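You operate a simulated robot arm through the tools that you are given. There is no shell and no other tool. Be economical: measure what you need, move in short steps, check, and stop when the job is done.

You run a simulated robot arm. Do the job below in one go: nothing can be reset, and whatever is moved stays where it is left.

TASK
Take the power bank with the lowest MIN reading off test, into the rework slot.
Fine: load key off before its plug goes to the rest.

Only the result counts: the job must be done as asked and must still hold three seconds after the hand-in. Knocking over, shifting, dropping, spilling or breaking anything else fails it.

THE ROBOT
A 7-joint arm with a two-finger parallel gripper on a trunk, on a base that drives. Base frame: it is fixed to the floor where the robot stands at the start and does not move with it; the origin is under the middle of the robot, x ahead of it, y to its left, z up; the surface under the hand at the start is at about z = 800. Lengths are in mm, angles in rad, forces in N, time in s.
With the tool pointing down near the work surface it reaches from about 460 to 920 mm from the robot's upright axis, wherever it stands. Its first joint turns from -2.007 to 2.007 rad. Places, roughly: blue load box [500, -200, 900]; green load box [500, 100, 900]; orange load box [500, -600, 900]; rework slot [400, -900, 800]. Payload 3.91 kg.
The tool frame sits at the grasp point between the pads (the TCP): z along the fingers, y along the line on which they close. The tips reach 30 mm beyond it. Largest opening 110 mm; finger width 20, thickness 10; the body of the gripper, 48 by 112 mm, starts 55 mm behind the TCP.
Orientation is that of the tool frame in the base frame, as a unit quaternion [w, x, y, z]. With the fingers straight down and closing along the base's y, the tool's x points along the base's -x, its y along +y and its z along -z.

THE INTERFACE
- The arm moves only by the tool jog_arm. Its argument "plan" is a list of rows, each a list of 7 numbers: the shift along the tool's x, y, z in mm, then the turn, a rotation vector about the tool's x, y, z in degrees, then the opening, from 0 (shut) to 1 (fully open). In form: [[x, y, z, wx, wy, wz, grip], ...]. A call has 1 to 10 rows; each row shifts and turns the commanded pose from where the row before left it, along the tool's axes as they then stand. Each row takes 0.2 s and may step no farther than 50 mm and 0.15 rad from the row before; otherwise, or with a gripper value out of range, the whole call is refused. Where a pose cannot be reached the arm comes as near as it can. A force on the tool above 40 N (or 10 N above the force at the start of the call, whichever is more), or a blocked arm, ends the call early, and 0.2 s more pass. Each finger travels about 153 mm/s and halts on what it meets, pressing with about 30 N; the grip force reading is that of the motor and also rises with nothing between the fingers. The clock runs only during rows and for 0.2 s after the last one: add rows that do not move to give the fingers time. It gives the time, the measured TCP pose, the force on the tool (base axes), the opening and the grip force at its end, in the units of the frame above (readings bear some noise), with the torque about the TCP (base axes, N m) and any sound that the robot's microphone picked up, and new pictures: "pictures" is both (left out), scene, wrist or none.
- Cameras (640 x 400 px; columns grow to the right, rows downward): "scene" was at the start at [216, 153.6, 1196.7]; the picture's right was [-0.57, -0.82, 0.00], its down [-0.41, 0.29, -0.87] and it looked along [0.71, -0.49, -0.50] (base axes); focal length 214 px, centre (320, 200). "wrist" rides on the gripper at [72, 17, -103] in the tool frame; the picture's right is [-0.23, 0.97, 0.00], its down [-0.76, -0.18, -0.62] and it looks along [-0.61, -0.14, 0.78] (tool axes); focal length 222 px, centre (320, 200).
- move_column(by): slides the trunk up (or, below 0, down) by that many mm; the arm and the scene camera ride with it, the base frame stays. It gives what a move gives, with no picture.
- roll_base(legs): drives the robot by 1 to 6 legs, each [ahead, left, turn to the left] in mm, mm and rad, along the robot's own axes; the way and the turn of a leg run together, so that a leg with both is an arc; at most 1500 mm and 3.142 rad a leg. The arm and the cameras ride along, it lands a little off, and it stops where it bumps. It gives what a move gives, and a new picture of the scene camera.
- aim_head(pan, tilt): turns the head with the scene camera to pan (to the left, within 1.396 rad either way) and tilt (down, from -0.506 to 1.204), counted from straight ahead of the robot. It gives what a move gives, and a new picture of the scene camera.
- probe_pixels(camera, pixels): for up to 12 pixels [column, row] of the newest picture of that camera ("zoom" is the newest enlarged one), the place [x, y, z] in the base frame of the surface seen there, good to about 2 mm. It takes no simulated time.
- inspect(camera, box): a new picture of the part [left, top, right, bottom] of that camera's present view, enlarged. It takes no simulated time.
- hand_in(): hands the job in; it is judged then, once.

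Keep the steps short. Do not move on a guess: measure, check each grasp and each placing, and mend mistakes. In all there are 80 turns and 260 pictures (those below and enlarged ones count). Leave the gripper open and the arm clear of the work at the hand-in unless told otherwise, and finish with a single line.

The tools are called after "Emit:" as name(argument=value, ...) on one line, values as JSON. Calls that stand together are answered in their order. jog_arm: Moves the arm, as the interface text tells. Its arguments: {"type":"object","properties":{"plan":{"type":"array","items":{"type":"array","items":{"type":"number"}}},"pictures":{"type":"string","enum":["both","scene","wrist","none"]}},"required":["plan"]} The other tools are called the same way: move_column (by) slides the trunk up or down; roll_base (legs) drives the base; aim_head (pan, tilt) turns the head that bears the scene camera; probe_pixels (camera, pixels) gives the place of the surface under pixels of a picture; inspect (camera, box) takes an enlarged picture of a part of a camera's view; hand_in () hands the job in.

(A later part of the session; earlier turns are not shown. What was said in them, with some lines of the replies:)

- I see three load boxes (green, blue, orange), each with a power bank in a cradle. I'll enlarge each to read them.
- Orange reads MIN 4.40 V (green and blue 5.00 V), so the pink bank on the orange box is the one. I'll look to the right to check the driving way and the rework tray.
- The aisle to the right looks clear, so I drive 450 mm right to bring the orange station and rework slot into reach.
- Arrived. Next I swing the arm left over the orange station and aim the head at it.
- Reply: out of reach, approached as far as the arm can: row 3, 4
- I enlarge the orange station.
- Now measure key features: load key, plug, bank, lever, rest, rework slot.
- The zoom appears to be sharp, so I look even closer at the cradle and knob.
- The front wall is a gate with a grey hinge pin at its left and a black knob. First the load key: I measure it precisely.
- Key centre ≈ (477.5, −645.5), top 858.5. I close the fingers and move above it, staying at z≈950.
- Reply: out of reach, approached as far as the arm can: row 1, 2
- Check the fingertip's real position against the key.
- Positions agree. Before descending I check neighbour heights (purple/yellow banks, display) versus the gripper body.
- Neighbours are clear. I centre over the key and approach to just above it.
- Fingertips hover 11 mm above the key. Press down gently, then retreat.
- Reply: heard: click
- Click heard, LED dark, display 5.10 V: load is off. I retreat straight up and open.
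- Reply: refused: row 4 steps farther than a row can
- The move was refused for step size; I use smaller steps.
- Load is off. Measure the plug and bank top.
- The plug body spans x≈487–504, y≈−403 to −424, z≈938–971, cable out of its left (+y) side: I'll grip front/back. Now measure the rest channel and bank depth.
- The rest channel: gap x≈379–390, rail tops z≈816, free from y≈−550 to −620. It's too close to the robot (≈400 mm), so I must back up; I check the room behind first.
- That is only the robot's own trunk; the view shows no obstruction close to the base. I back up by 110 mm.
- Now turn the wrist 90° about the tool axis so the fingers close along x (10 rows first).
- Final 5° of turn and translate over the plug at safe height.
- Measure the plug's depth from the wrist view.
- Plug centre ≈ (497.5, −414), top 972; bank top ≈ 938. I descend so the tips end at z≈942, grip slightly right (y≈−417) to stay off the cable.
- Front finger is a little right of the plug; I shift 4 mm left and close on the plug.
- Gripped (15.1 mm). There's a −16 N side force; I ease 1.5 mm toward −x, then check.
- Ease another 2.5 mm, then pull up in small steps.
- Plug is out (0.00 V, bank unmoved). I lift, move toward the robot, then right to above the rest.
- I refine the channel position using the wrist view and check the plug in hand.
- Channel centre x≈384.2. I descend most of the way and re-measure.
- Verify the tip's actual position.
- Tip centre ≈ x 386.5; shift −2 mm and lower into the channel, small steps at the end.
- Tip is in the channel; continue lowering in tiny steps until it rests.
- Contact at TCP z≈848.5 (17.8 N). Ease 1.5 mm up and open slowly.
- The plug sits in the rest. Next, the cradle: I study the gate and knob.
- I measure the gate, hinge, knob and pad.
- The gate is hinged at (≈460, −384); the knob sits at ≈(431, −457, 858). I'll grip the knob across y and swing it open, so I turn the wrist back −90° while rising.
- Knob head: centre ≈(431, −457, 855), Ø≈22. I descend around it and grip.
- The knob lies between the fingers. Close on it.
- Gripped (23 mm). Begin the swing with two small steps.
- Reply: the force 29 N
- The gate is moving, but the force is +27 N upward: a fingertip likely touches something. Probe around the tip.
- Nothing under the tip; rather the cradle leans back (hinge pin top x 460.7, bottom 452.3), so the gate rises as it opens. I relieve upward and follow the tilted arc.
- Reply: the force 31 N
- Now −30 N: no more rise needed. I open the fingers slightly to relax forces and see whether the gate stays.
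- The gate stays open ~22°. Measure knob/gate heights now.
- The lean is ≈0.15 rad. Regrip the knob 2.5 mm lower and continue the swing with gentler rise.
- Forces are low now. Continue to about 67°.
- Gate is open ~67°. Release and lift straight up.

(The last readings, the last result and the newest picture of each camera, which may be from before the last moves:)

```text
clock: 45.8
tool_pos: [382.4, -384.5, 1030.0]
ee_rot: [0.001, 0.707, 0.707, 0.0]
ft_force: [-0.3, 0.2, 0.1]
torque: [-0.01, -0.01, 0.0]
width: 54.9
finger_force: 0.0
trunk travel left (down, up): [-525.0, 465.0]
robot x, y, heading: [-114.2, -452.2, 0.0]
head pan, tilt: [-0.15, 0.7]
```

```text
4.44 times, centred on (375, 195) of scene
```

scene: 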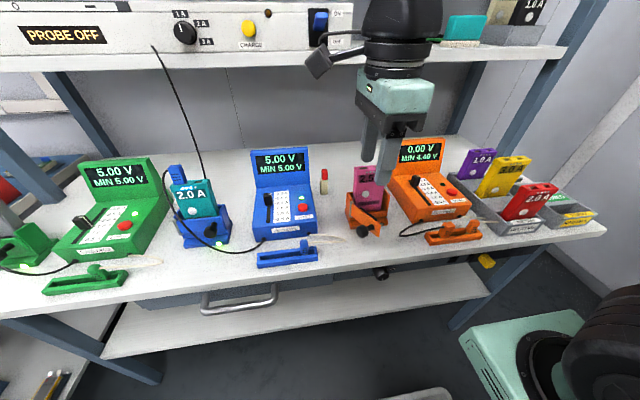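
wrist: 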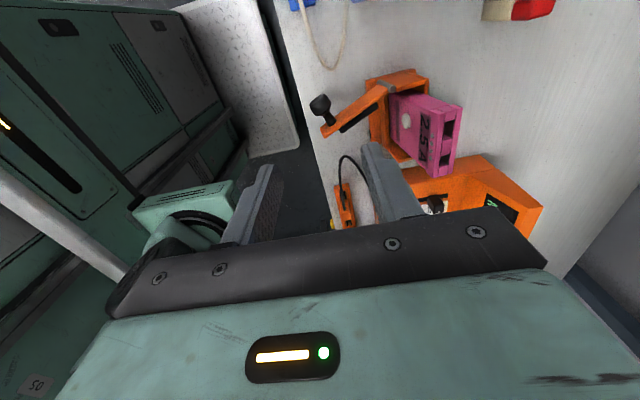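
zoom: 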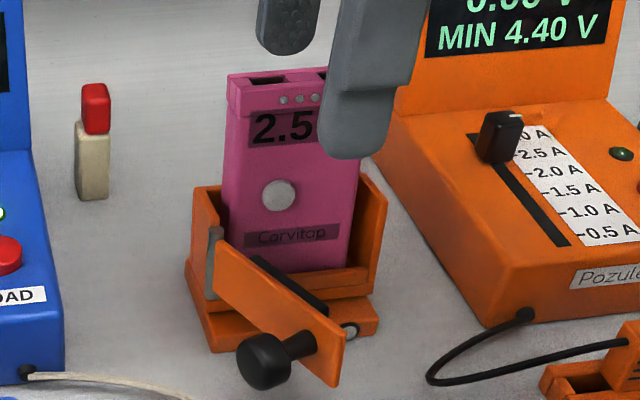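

Gate is open and the bank is free. Now measure the rework slot.

Emit:
aim_head(pan=-0.7, tilt=0.65)

Emit:
inspect(camera="scene", box=[320, 130, 460, 250])

```text
clock: 46.8
tool_pos: [381.0, -385.6, 1031.4]
ee_rot: [0.0, 0.707, 0.708, 0.001]
ft_force: [-0.8, -0.1, -0.2]
torque: [0.02, 0.0, -0.01]
width: 55.3
finger_force: 0.0
trunk travel left (down, up): [-525.0, 465.0]
robot x, y, heading: [-113.6, -456.5, 0.001]
head pan, tilt: [-0.7, 0.649]
```

scene: 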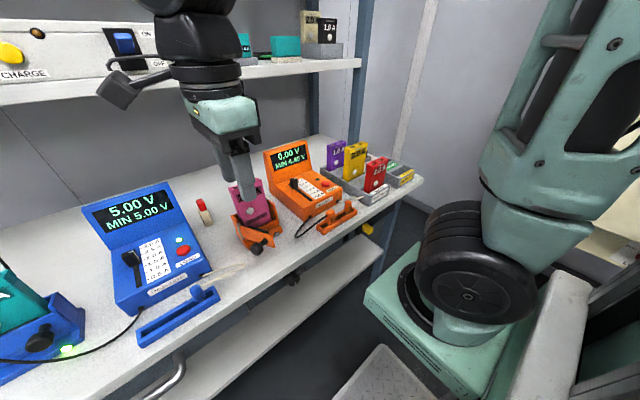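

```text
3.33 times, centred on (390, 190) of scene
```

zoom: 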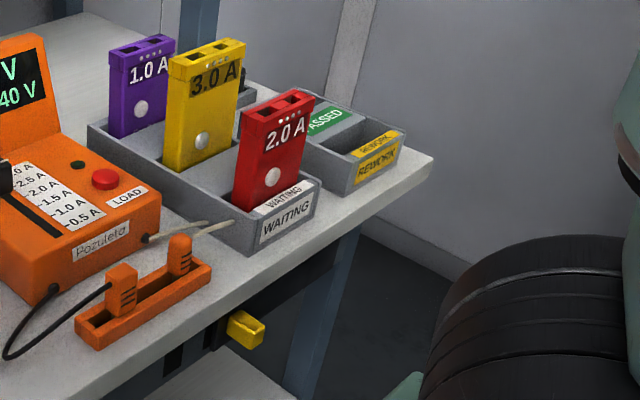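

Emit:
inspect(camera="scene", box=[375, 150, 425, 195])

```text
8.89 times, centred on (400, 172) of scene
```

zoom: 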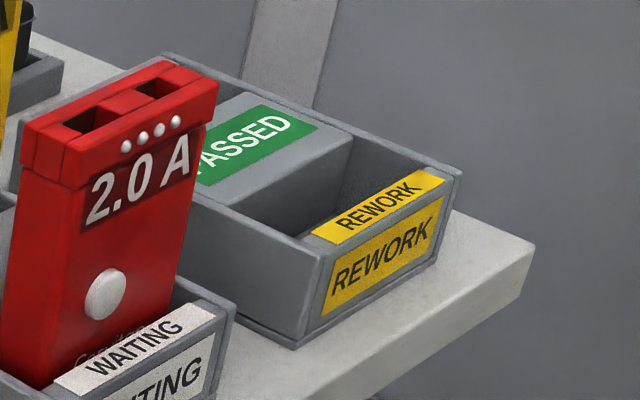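

Emit:
probe_pixels(camera="zoom", pixels=[[315, 248], [455, 168], [325, 235], [440, 180], [300, 210], [360, 170], [350, 140], [240, 210], [315, 215], [400, 160], [300, 230], [70, 350]])

```text
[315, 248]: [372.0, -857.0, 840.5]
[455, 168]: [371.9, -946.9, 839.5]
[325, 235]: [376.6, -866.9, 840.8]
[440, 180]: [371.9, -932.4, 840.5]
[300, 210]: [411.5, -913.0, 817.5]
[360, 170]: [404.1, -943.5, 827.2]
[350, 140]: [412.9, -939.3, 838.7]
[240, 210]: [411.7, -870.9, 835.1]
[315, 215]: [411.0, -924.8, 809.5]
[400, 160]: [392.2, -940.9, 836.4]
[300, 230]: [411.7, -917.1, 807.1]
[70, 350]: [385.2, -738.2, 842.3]
```

I fly the empty hand over to view the rework slot from above.

Emit:
jog_arm(plan=[[-48, 2, 0, 0, 0, 0, 0.5], [-48, 2, 0, 0, 0, 0, 0.5], [-48, 2, 0, 0, 0, 0, 0.5], [-48, 2, 0, 0, 0, 0, 0.5], [-48, 2, 0, 0, 0, 0, 0.5], [-48, 2, 0, 0, 0, 0, 0.5], [-48, 2, 0, 0, 0, 0, 0.5], [-48, 2, 0, 0, 0, 0, 0.5], [-40, 2, 0, 0, 0, 0, 0.5], [0, 0, 0, 0, 0, 0, 0.5]], pictures="wrist")

Emit:
inspect(camera="wrist", box=[230, 40, 430, 200])

```text
clock: 49.0
tool_pos: [398.7, -811.2, 1030.7]
ee_rot: [0.001, 0.706, 0.708, 0.0]
ft_force: [0.2, 0.8, 0.1]
torque: [0.0, 0.02, 0.0]
width: 55.1
finger_force: 0.1
trunk travel left (down, up): [-525.0, 465.0]
robot x, y, heading: [-116.5, -452.3, -0.001]
head pan, tilt: [-0.7, 0.649]
```

wrist: 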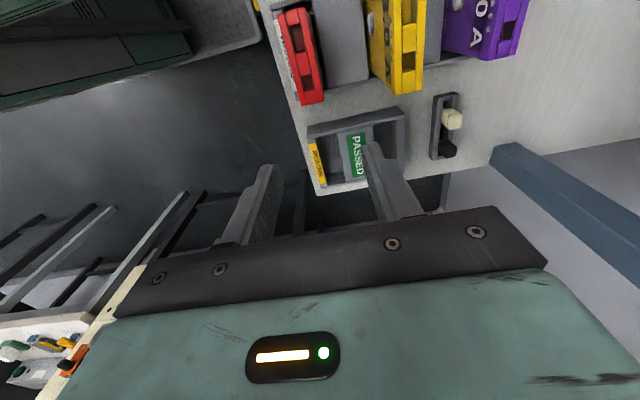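

```text
2.50 times, centred on (330, 120) of wrist
```

zoom: 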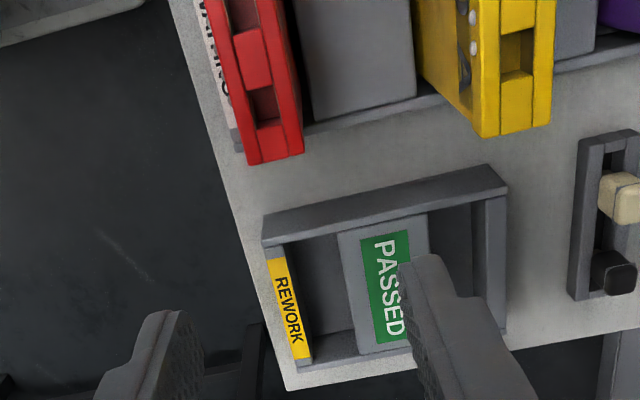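

Emit:
inspect(camera="wrist", box=[300, 105, 380, 200])

```text
4.21 times, centred on (340, 152) of wrist
```

zoom: 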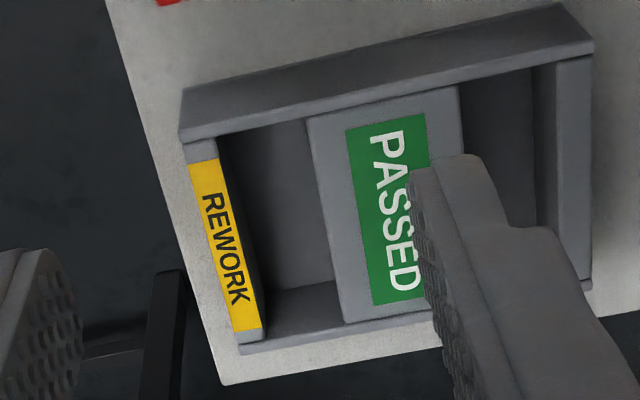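

Emit:
probe_pixels(camera="zoom", pixels=[[192, 152], [212, 145], [222, 180], [255, 300], [312, 150], [335, 290], [260, 180], [290, 260], [270, 120], [300, 325], [260, 325], [230, 240]])

```text
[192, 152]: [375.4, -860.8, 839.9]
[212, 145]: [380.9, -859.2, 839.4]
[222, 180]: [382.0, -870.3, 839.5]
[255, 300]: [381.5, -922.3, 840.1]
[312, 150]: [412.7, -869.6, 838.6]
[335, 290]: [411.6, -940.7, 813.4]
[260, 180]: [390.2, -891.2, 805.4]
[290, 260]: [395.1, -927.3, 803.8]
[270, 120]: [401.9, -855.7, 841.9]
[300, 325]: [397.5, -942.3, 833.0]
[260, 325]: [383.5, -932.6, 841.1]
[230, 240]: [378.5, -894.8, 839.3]
```

Rework slot interior: x≈382–411, y≈−861 to −940, floor 804, rim 840. Now measure the bank's lean precisely.

Emit:
inspect(camera="scene", box=[220, 165, 285, 260])

```text
4.21 times, centred on (252, 212) of scene
```

zoom: 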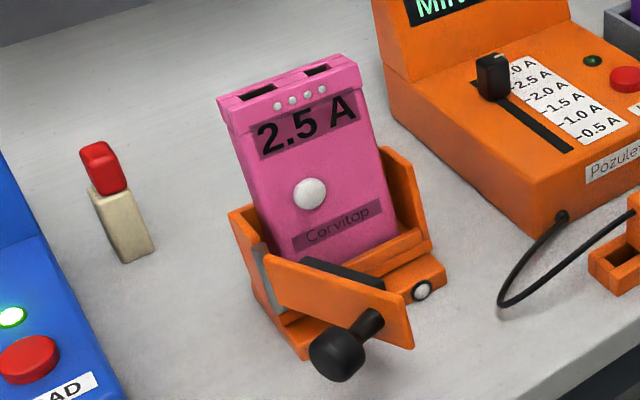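

Emit:
probe_pixels(camera="zoom", pixels=[[265, 190], [255, 155], [380, 165], [370, 130], [325, 235], [275, 240], [390, 225], [350, 175], [230, 110], [355, 75], [240, 90], [345, 58]])

Emit:
inspect(camera="scene", box=[240, 195, 280, 245])

```text
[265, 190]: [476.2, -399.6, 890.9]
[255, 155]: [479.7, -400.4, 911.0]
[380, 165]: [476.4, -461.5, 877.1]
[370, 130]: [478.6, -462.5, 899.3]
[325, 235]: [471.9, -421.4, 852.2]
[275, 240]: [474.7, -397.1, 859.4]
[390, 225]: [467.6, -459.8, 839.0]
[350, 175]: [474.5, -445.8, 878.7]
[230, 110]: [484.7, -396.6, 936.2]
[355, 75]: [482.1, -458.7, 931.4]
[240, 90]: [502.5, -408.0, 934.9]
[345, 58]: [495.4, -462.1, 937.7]
```

```text
8.00 times, centred on (260, 220) of scene
```

zoom: 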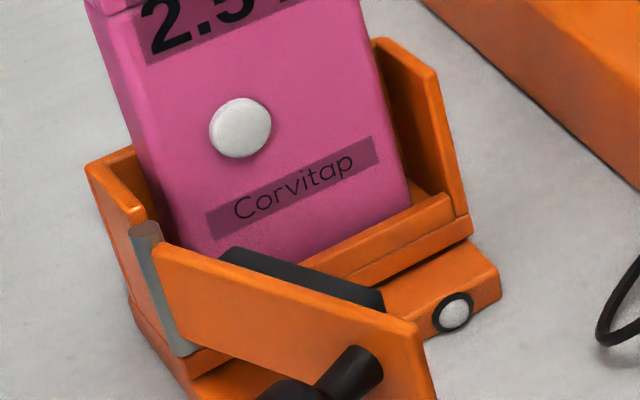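

The bank leans 8° back; top rim x≈482–505, y≈−398…−462, top z≈936. I return above it and tilt the tool 8° to match.

Emit:
jog_arm(plan=[[47.6, 11.8, 0, 0, 0, 0, 0.5], [47.6, 11.8, 0, 0, 0, 0, 0.5], [47.6, 11.8, 0, 0, 0, 0, 0.5], [47.6, 11.8, 0, 0, 0, 0, 0.5], [47.6, 11.8, 0, 0, 0, 0, 0.5], [47.6, 11.8, 0, 0, 0, 0, 0.5], [47.6, 11.8, 0, 0, 0, 0, 0.5], [47.4, 12, 0, 0, 0, 0, 0.5], [0, 0, 0, 8, 0, 0, 0.5], [0, 0, 0, 0, 0, 0, 0.5]], pictures="wrist")

Emit:
aim_head(pan=-0.2, tilt=0.65)

Emit:
inspect(camera="wrist", box=[250, 80, 370, 200])

```text
clock: 51.2
tool_pos: [494.8, -428.8, 1030.4]
ee_rot: [-0.05, 0.704, 0.706, -0.05]
ft_force: [-0.4, 0.3, 0.1]
torque: [-0.01, 0.01, 0.0]
width: 55.0
finger_force: 0.2
trunk travel left (down, up): [-525.0, 465.0]
robot x, y, heading: [-110.5, -456.4, -0.002]
head pan, tilt: [-0.7, 0.649]
```

wrist: 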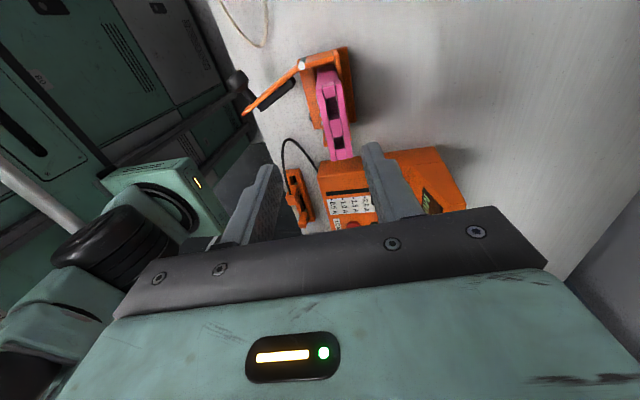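

```text
clock: 52.1
tool_pos: [493.6, -429.1, 1029.0]
ee_rot: [-0.049, 0.705, 0.706, -0.049]
ft_force: [0.1, 1.2, -0.2]
torque: [0.0, -0.02, -0.01]
width: 55.0
finger_force: 0.1
trunk travel left (down, up): [-525.0, 465.0]
robot x, y, heading: [-107.7, -451.4, -0.002]
head pan, tilt: [-0.201, 0.649]
```

scene: 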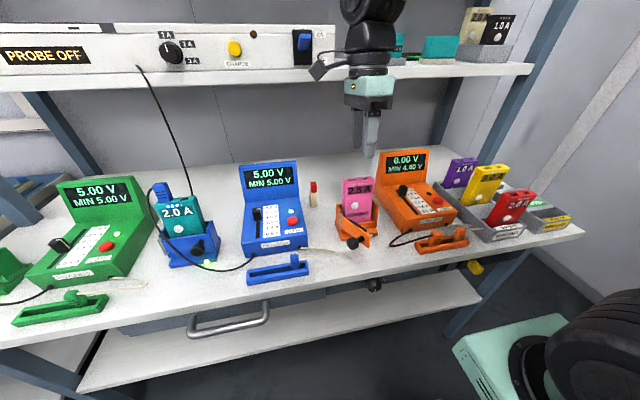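

```text
3.33 times, centred on (310, 140) of wrist
```

zoom: 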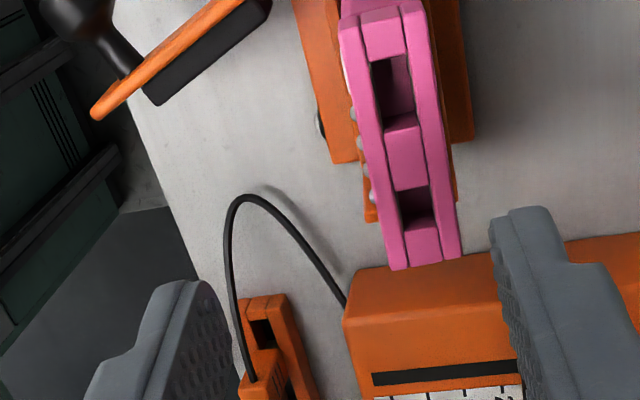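

Tilt is right. Probe the rim edges.

Emit:
probe_pixels(camera="zoom", pixels=[[362, 110], [440, 150], [380, 210], [452, 230], [395, 262], [455, 252], [350, 50], [430, 80], [385, 20]])

```text
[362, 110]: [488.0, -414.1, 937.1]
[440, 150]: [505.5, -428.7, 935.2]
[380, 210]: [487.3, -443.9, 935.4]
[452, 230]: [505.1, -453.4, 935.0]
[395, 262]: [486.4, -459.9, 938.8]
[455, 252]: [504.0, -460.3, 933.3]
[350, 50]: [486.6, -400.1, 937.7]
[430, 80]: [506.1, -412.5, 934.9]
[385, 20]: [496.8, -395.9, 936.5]
```

Rim centre ≈(494.5, −430) at z 930. Align and descend along the tilted axis.

Emit:
jog_arm(plan=[[-1, 14.4, 0, 0, 0, 0, 0.5], [0, 0, 35, 0, 0, 0, 0.5], [0, 0, 35, 0, 0, 0, 0.5], [0, 0, 15, 0, 0, 0, 0.5], [0, 0, 11, 0, 0, 0, 0.5], [0, 0, 0, 0, 0, 0, 0.5]], pictures="both")

Emit:
inspect(camera="scene", box=[325, 140, 395, 220])

Emit:
inspect(camera="wrist", box=[250, 80, 390, 230])

```text
clock: 53.5
tool_pos: [495.2, -428.7, 933.4]
ee_rot: [-0.049, 0.705, 0.706, -0.049]
ft_force: [0.2, 0.3, 0.3]
torque: [0.01, 0.02, 0.0]
width: 55.0
finger_force: 0.2
trunk travel left (down, up): [-525.0, 465.0]
robot x, y, heading: [-112.9, -454.2, -0.001]
head pan, tilt: [-0.201, 0.649]
```

scene: 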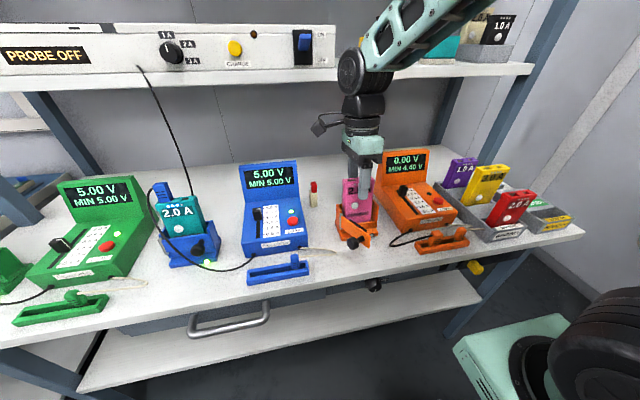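
wrist: 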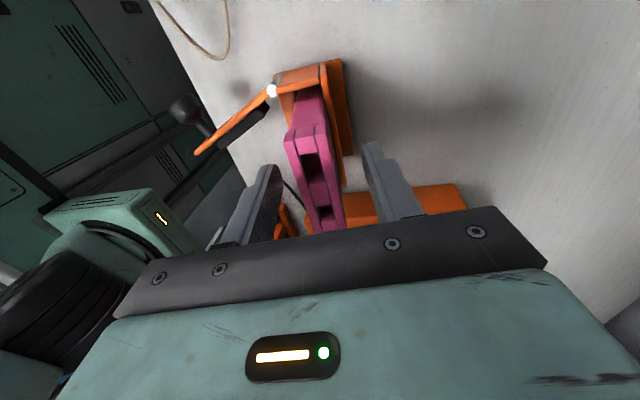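

```text
5.00 times, centred on (360, 180) of scene
```

zoom: 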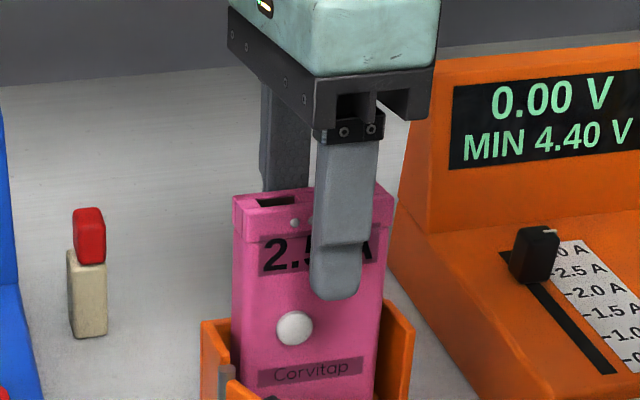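

```text
2.67 times, centred on (320, 155) of wrist
```

zoom: 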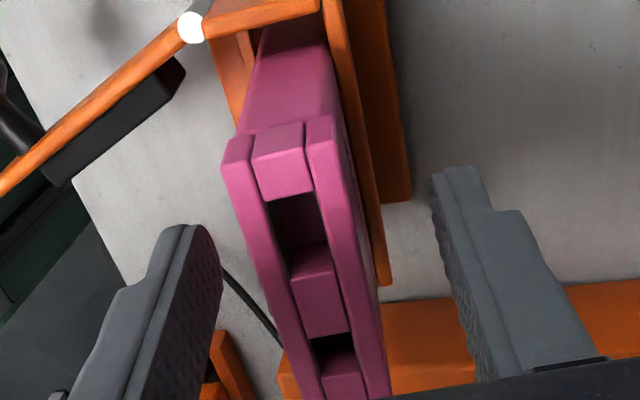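

Fingers straddle the bank, no button contact. Close.

Emit:
jog_arm(plan=[[0, 0, 0, 0, 0, 0, 0.35], [0, 0, 0, 0, 0, 0, 0.15], [0, 0, 0, 0, 0, 0, 0.15], [0, 0, 0, 0, 0, 0, 0.15]], pictures="none")

```text
clock: 54.5
tool_pos: [495.1, -429.2, 933.1]
ee_rot: [-0.05, 0.705, 0.706, -0.049]
ft_force: [-5.3, -0.3, -0.8]
torque: [-0.02, 0.34, -0.13]
width: 21.7
finger_force: 26.0
trunk travel left (down, up): [-525.0, 465.0]
robot x, y, heading: [-110.8, -450.6, -0.006]
head pan, tilt: [-0.201, 0.649]
```

Gripped at 21.7 mm. Ease 1 mm and lift gently along the bank's axis.

Emit:
jog_arm(plan=[[0, -1, 0, 0, 0, 0, 0.15], [0, 0, -4, 0, 0, 0, 0.15], [0, 0, -8, 0, 0, 0, 0.15], [0, 0, -10, 0, 0, 0, 0.15], [0, 0, 0, 0, 0, 0, 0.15]], pictures="scene")

Emit:
inspect(camera="scene", box=[325, 140, 395, 250])

```text
clock: 55.7
tool_pos: [497.0, -429.6, 954.5]
ee_rot: [-0.05, 0.705, 0.706, -0.049]
ft_force: [-2.2, -0.1, -2.8]
torque: [0.03, 0.09, -0.01]
width: 21.7
finger_force: 25.5
trunk travel left (down, up): [-525.0, 465.0]
robot x, y, heading: [-112.5, -450.6, -0.001]
head pan, tilt: [-0.201, 0.649]
```

scene: 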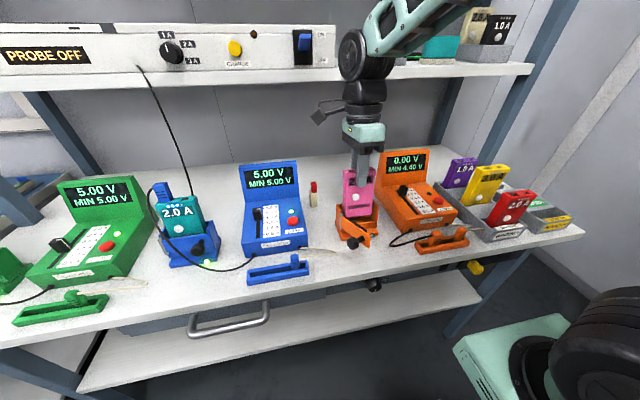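

```text
3.64 times, centred on (360, 195) of scene
```

zoom: 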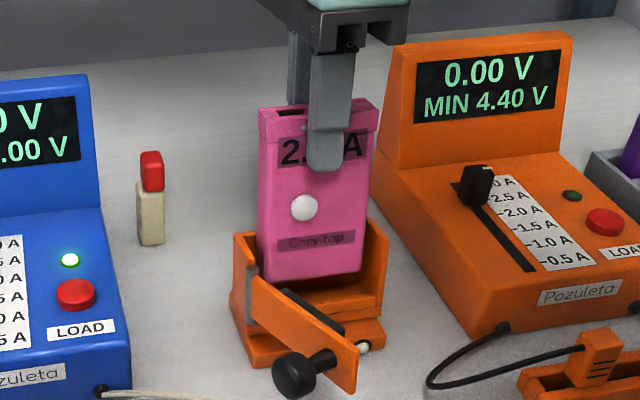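

The bank comes out cleanly. Lift to z≈1080 and level the tool.

Emit:
jog_arm(plan=[[0, 0, -30, 0, 0, 0, 0.15], [0, 0, -35, 0, 0, 0, 0.15], [0, 0, -35, 0, 0, 0, 0.15], [0, 0, -30, 0, 0, 0, 0.15], [0, 0, 0, -4, 0, 0, 0.15], [0, 0, 0, -4, 0, 0, 0.15], [0, -30, 0, 0, 0, 0, 0.15], [0, -30, 0, 0, 0, 0, 0.15], [0, 0, 0, 0, 0, 0, 0.15]], pictures="scene")

Emit:
inspect(camera="scene", box=[300, 60, 480, 250])

```text
clock: 57.7
tool_pos: [454.4, -429.7, 1083.2]
ee_rot: [0.0, 0.706, 0.709, -0.001]
ft_force: [1.1, 0.6, -2.0]
torque: [0.0, 0.01, 0.02]
width: 21.8
finger_force: 26.3
trunk travel left (down, up): [-525.0, 465.0]
robot x, y, heading: [-112.6, -451.0, 0.001]
head pan, tilt: [-0.201, 0.649]
```

scene: 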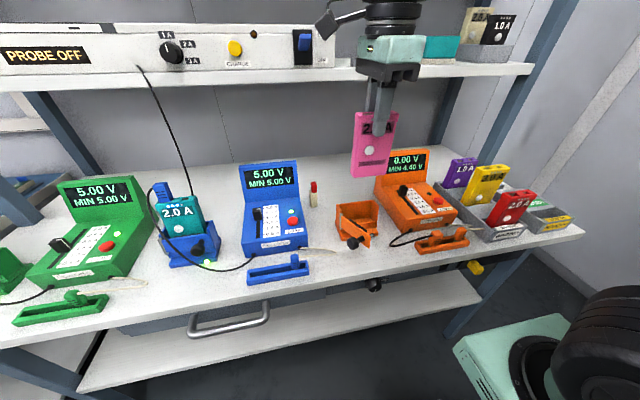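

```text
2.11 times, centred on (390, 155) of scene
```

zoom: 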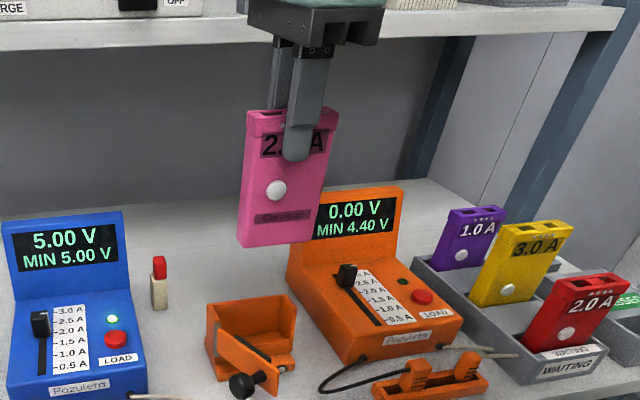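

Held securely. Carry it right toward the rework slot at this height.

Emit:
jog_arm(plan=[[-40, -14, 0, 0, 0, 0, 0.15], [-45, -14, 0, 0, 0, 0, 0.15], [-47, -14, 0, 0, 0, 0, 0.15], [-48, -15, 0, 0, 0, 0, 0.15], [-49, 0, 0, 0, 0, 0, 0.15], [-49, 0, 0, 0, 0, 0, 0.15], [-49, 0, 0, 0, 0, 0, 0.15], [-49, 0, 0, 0, 0, 0, 0.15], [-48, 0, 0, 0, 0, 0, 0.15], [-46, 0, 0, 0, 0, 0, 0.15]], pictures="wrist")

Emit:
aim_head(pan=-0.8, tilt=0.5)

Emit:
inspect(camera="scene", box=[330, 70, 470, 230])

Emit:
inspect(camera="wrist", box=[230, 80, 410, 220])

```text
refused: row 4 steps farther than a row can; nothing moved
```

```text
clock: 58.7
tool_pos: [455.2, -429.6, 1083.6]
ee_rot: [0.0, 0.706, 0.708, 0.0]
ft_force: [-0.1, 0.1, -1.9]
torque: [0.04, -0.02, -0.01]
width: 22.1
finger_force: 26.5
trunk travel left (down, up): [-525.0, 465.0]
robot x, y, heading: [-109.3, -452.9, -0.003]
head pan, tilt: [-0.799, 0.499]
```

scene: 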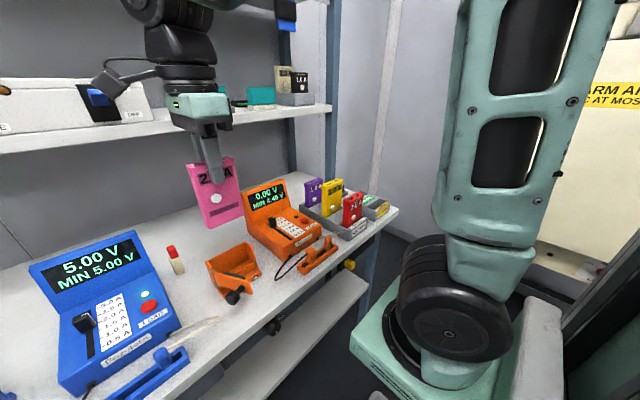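

```text
2.50 times, centred on (400, 150) of scene
```

zoom: 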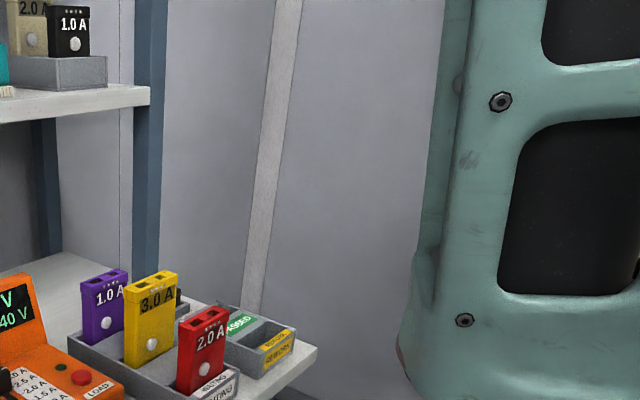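

```text
2.86 times, centred on (320, 150) of wrist
```

zoom: 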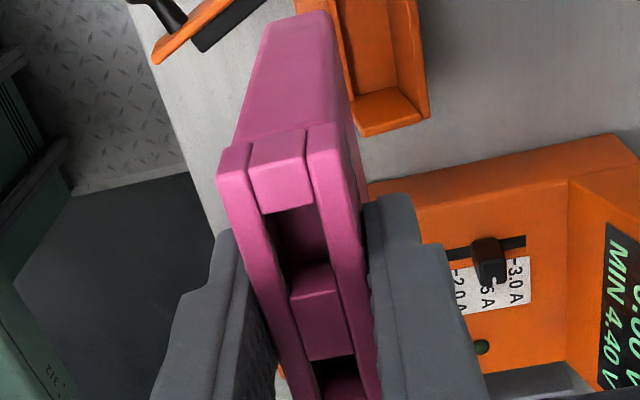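

Refused for size; smaller steps.

Emit:
jog_arm(plan=[[-47, -6, 0, 0, 0, 0, 0.15], [-47, -6, 0, 0, 0, 0, 0.15], [-47, -6, 0, 0, 0, 0, 0.15], [-47, -6, 0, 0, 0, 0, 0.15], [-47, -6, 0, 0, 0, 0, 0.15], [-47, -6, 0, 0, 0, 0, 0.15], [-47, -6, 0, 0, 0, 0, 0.15], [-47, -6, 0, 0, 0, 0, 0.15], [-47, -6, 0, 0, 0, 0, 0.15], [-47, -4, 0, 0, 0, 0, 0.15]], pictures="wrist")

Emit:
aim_head(pan=-0.8, tilt=0.5)

Emit:
inspect(camera="scene", box=[330, 70, 470, 230])

Emit:
inspect(camera="wrist", box=[230, 80, 410, 220])

```text
clock: 60.9
tool_pos: [397.6, -900.3, 1083.4]
ee_rot: [0.0, 0.706, 0.708, 0.0]
ft_force: [-0.2, -0.1, -0.5]
torque: [-0.02, 0.02, 0.01]
width: 21.8
finger_force: 26.1
trunk travel left (down, up): [-525.0, 465.0]
robot x, y, heading: [-110.0, -451.2, -0.002]
head pan, tilt: [-0.799, 0.499]
```

wrist: 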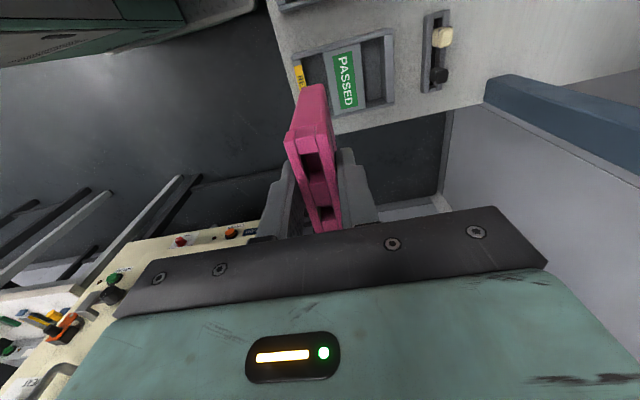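

```text
clock: 61.5
tool_pos: [398.9, -900.9, 1085.1]
ee_rot: [0.0, 0.707, 0.707, 0.0]
ft_force: [0.3, 0.4, -2.4]
torque: [0.0, -0.01, -0.02]
width: 21.9
finger_force: 26.3
trunk travel left (down, up): [-525.0, 465.0]
robot x, y, heading: [-111.8, -454.1, -0.004]
head pan, tilt: [-0.799, 0.499]
```

scene: 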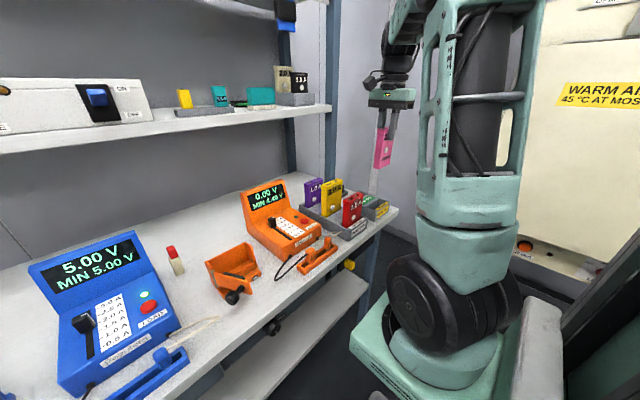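

```text
2.50 times, centred on (400, 150) of scene
```

zoom: 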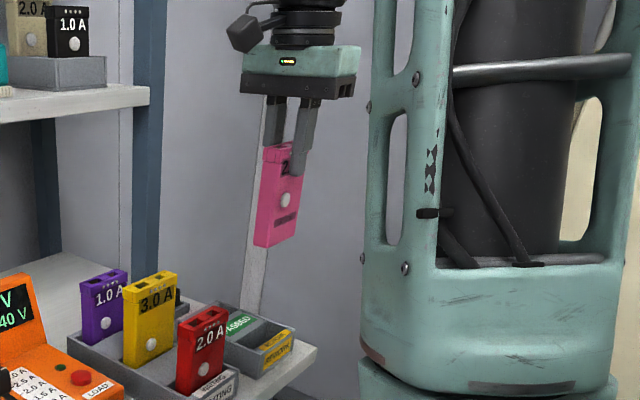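

```text
2.86 times, centred on (320, 150) of wrist
```

zoom: 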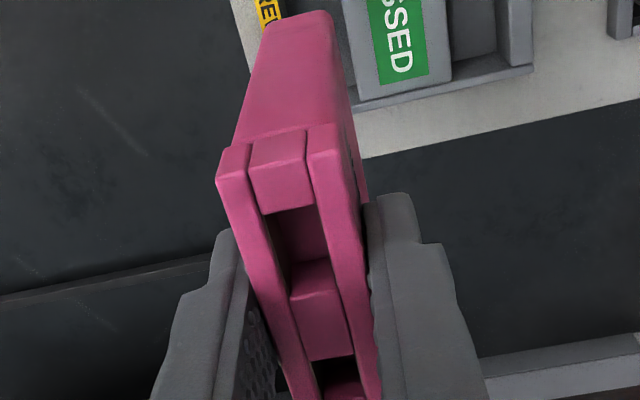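

Measure the bank's bottom edge relative to the tool.

Emit:
probe_pixels(camera="zoom", pixels=[[275, 26], [328, 20], [300, 18], [345, 90], [245, 110], [300, 100], [265, 130], [325, 135]])

Emit:
inspect(camera="scene", box=[365, 110, 415, 190])

```text
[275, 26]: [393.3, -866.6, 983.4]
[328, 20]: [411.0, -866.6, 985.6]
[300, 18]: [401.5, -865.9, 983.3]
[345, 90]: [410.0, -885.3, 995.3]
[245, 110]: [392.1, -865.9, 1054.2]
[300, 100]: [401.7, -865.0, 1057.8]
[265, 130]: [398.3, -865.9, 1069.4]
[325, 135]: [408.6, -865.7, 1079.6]
```

```text
5.00 times, centred on (390, 150) of scene
```

zoom: 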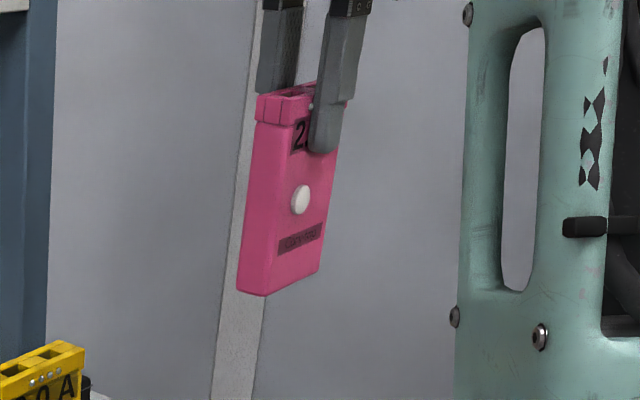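

Bank bottom: x≈392–411.5, y≈−866…−930, z≈982. Slot centre (397, −901). Shift −4.7 in x, −3 in y, and descend to just above the rim.

Emit:
jog_arm(plan=[[-3, -4.7, 0, 0, 0, 0, 0.15], [0, 0, 40, 0, 0, 0, 0.15], [0, 0, 40, 0, 0, 0, 0.15], [0, 0, 40, 0, 0, 0, 0.15], [0, 0, 10, 0, 0, 0, 0.15], [0, 0, 0, 0, 0, 0, 0.15], [0, 0, 0, 0, 0, 0, 0.15]], pictures="both")

Emit:
inspect(camera="scene", box=[345, 150, 405, 230])

Emit:
inspect(camera="wrist", box=[260, 40, 400, 180])

```text
clock: 63.1
tool_pos: [392.8, -901.6, 953.6]
ee_rot: [0.0, 0.707, 0.707, 0.001]
ft_force: [-0.2, 0.6, -1.5]
torque: [0.05, 0.01, 0.04]
width: 21.9
finger_force: 25.8
trunk travel left (down, up): [-525.0, 465.0]
robot x, y, heading: [-113.2, -453.6, -0.005]
head pan, tilt: [-0.799, 0.499]
```

scene: 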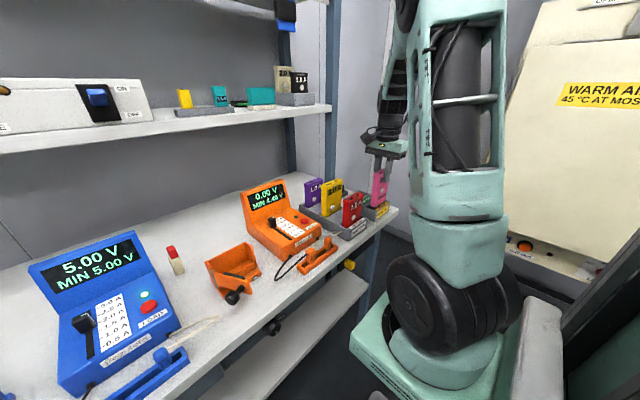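
wrist: 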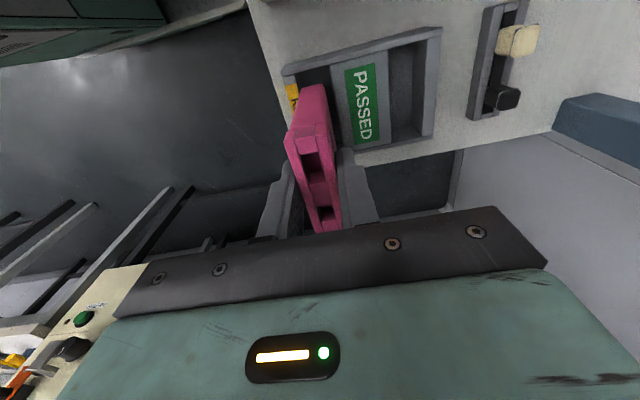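

```text
5.00 times, centred on (375, 190) of scene
```

zoom: 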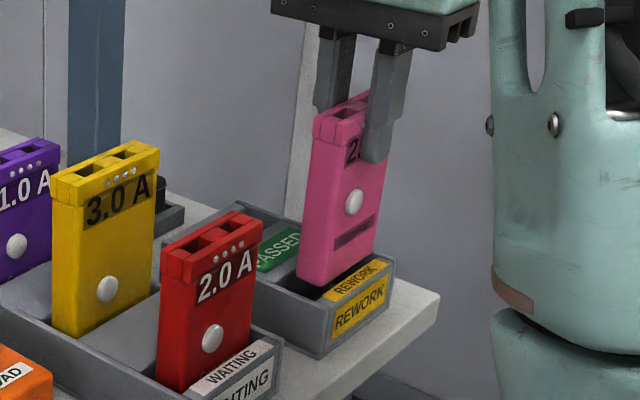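

```text
2.86 times, centred on (330, 110) of wrist
```

zoom: 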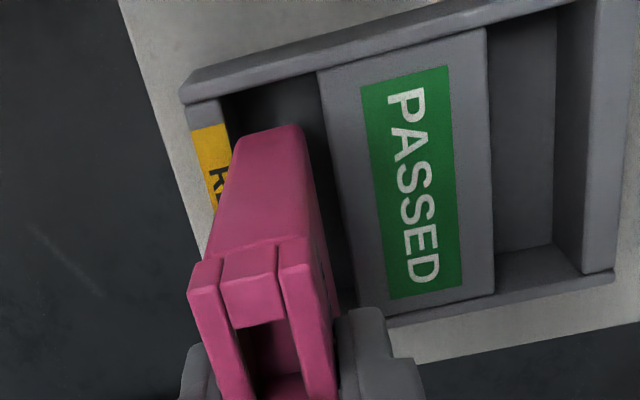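

Probe the bank's bottom corners against the slot walls.

Emit:
probe_pixels(camera="zoom", pixels=[[248, 140], [297, 133], [272, 130], [228, 110], [325, 100], [320, 80], [270, 90], [335, 230]])

Emit:
inspect(camera="scene", box=[365, 185, 400, 225])

```text
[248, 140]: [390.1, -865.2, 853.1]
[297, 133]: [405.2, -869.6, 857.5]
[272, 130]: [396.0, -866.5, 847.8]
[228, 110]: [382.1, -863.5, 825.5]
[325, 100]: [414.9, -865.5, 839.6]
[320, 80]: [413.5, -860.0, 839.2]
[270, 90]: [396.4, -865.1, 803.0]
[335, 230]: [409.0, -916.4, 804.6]
```

```text
10.00 times, centred on (382, 205) of scene
```

zoom: 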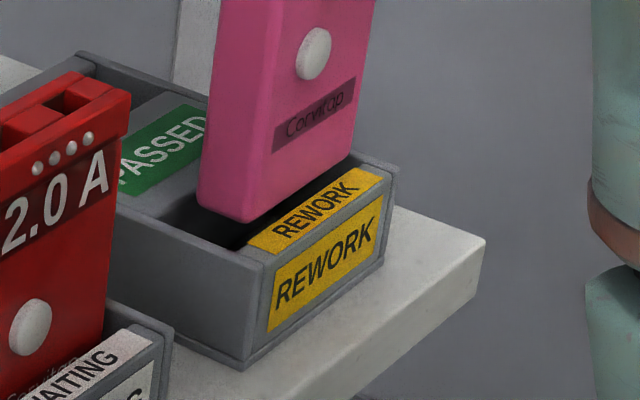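

Emit:
probe_pixels(camera="zoom", pixels=[[250, 205], [335, 165], [350, 140], [260, 180], [225, 190], [390, 170], [385, 178]])

```text
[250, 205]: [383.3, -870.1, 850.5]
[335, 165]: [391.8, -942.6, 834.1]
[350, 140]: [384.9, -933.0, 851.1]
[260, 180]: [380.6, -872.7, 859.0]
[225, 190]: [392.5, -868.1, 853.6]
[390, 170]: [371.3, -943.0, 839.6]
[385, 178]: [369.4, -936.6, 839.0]
```

Emit:
probe_pixels(camera="zoom", pixels=[[260, 100], [265, 140], [255, 195], [345, 60], [340, 125], [290, 180], [250, 212], [220, 100], [215, 195]])

Emit:
probe_pixels(camera="wrist", pixels=[[304, 90], [310, 87], [318, 86], [324, 86], [328, 92], [330, 100], [332, 115], [340, 130]])

```text
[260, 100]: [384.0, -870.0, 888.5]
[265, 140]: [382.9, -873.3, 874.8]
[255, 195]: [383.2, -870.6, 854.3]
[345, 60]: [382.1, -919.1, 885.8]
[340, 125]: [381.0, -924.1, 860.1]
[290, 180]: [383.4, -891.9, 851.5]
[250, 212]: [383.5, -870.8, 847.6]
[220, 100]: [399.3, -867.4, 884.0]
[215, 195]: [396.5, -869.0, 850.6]
```

```text
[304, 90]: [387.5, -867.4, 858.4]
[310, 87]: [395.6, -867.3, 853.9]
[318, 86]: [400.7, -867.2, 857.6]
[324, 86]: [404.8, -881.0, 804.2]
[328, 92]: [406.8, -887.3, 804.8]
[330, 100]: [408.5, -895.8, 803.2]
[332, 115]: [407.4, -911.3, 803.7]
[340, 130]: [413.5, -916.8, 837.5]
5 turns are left
```

Front face x≈383, so bank spans ≈383–405; shift +3 mm and lower to the floor of the slot.

Emit:
jog_arm(plan=[[0, 3, 0, 0, 0, 0, 0.15], [0, 0, 8, 0, 0, 0, 0.15], [0, 0, 15, 0, 0, 0, 0.15], [0, 0, 12, 0, 0, 0, 0.15], [0, 0, 5, 0, 0, 0, 0.15], [0, 0, 2, 0, 0, 0, 0.15], [0, 0, 1, 0, 0, 0, 0.15], [0, 0, 0, 0, 0, 0, 0.15]], pictures="both")

Emit:
inspect(camera="scene", box=[350, 160, 405, 230])

Emit:
inspect(camera="wrist", box=[260, 40, 400, 200])

```text
clock: 64.9
tool_pos: [396.2, -903.1, 912.4]
ee_rot: [0.002, 0.706, 0.708, 0.0]
ft_force: [1.6, -2.9, 19.3]
torque: [-0.07, -0.04, -0.01]
width: 22.1
finger_force: 26.1
trunk travel left (down, up): [-525.0, 465.0]
robot x, y, heading: [-114.1, -453.1, 0.001]
head pan, tilt: [-0.799, 0.499]
```

scene: 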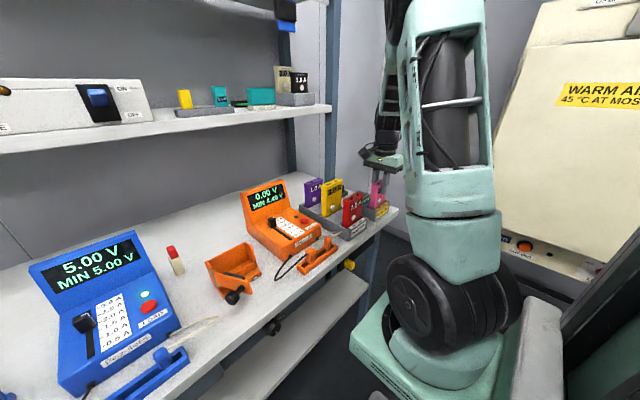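
wrist: 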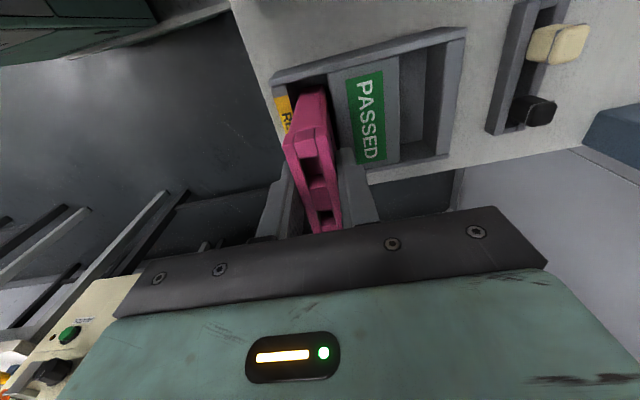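

```text
5.71 times, centred on (378, 195) of scene
```

zoom: 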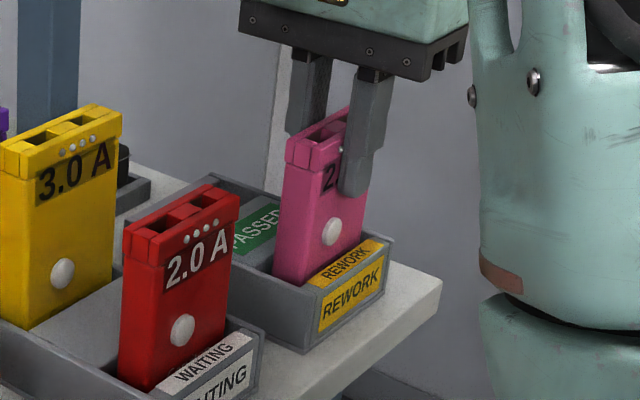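

```text
2.50 times, centred on (330, 120) of wrist
4 turns are left
```

zoom: 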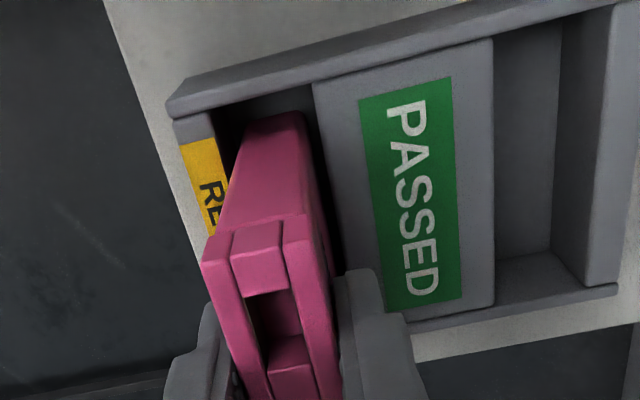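

19 N contact with the bottom at ≈805 — on the slot floor. Ease off, open slowly, retreat straight up.

Emit:
jog_arm(plan=[[0, 0, -1, 0, 0, 0, 0.15], [0, 0, 0, 0, 0, 0, 0.23], [0, 0, 0, 0, 0, 0, 0.3], [0, 0, 0, 0, 0, 0, 0.42], [0, 0, 0, 0, 0, 0, 0.42], [0, 0, -30, 0, 0, 0, 0.42], [0, 0, -45, 0, 0, 0, 0.42], [0, 0, -45, 0, 0, 0, 0.5], [0, 0, -40, 0, 0, 0, 0.8], [0, 0, 0, 0, 0, 0, 0.8]], pictures="both")

Emit:
inspect(camera="scene", box=[350, 160, 405, 230])

Emit:
inspect(camera="scene", box=[200, 170, 360, 300])

Emit:
inspect(camera="wrist", box=[230, 40, 410, 200])

```text
clock: 67.1
tool_pos: [396.3, -902.1, 1072.2]
ee_rot: [0.001, 0.707, 0.707, 0.0]
ft_force: [-0.5, 0.0, 0.0]
torque: [-0.01, 0.01, 0.01]
width: 88.1
finger_force: 0.1
trunk travel left (down, up): [-525.0, 465.0]
robot x, y, heading: [-115.9, -453.9, -0.001]
head pan, tilt: [-0.799, 0.499]
```

scene: 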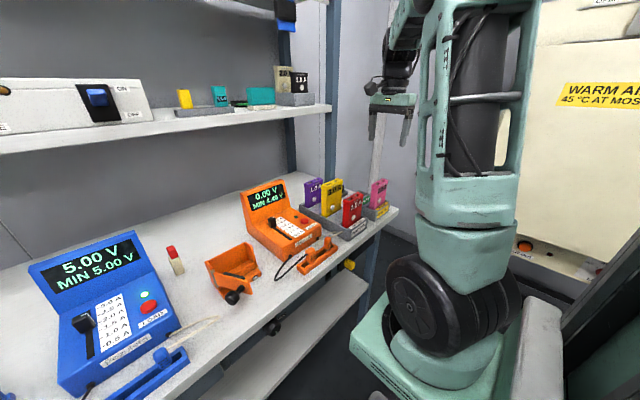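
wrist: 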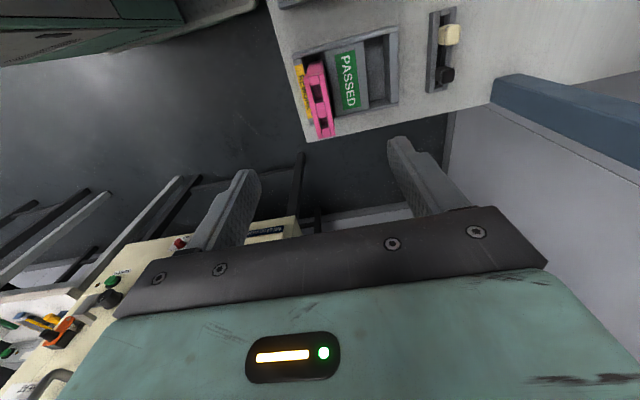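

```text
5.71 times, centred on (378, 195) of scene
```

zoom: 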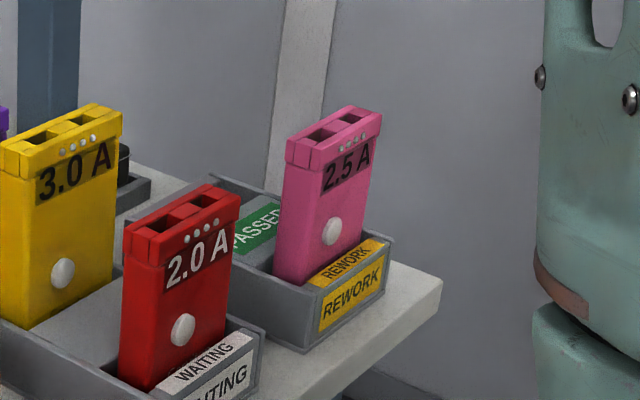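

```text
3.08 times, centred on (280, 235) of scene
```

zoom: 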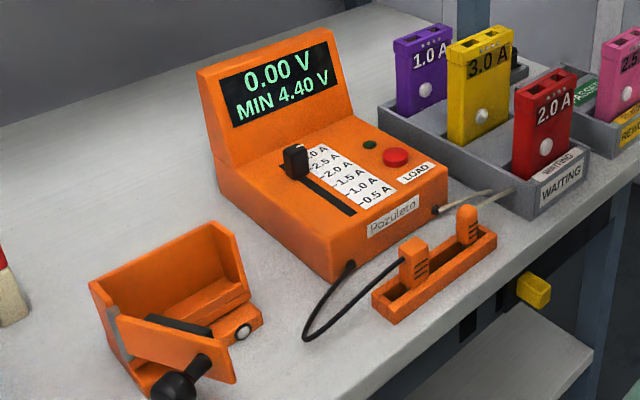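

```text
2.50 times, centred on (320, 120) of wrist
3 turns are left
```

zoom: 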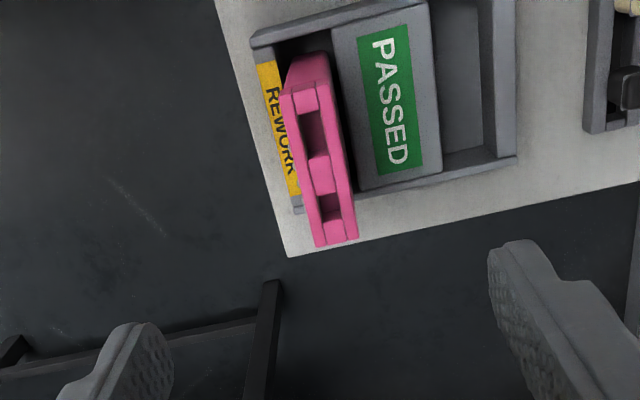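

The pink bank stands in the rework slot, the plug sits in the rest, the load is off and the arm is clear. I hand in.

Emit:
hand_in()

```text
The job is handed in.
```

The pink 2.5 A power bank (orange load box, lowest reading at MIN 4.40 V) is standing in the rework slot; I switched its load key off first, then unplugged it and set the plug in the orange rest.
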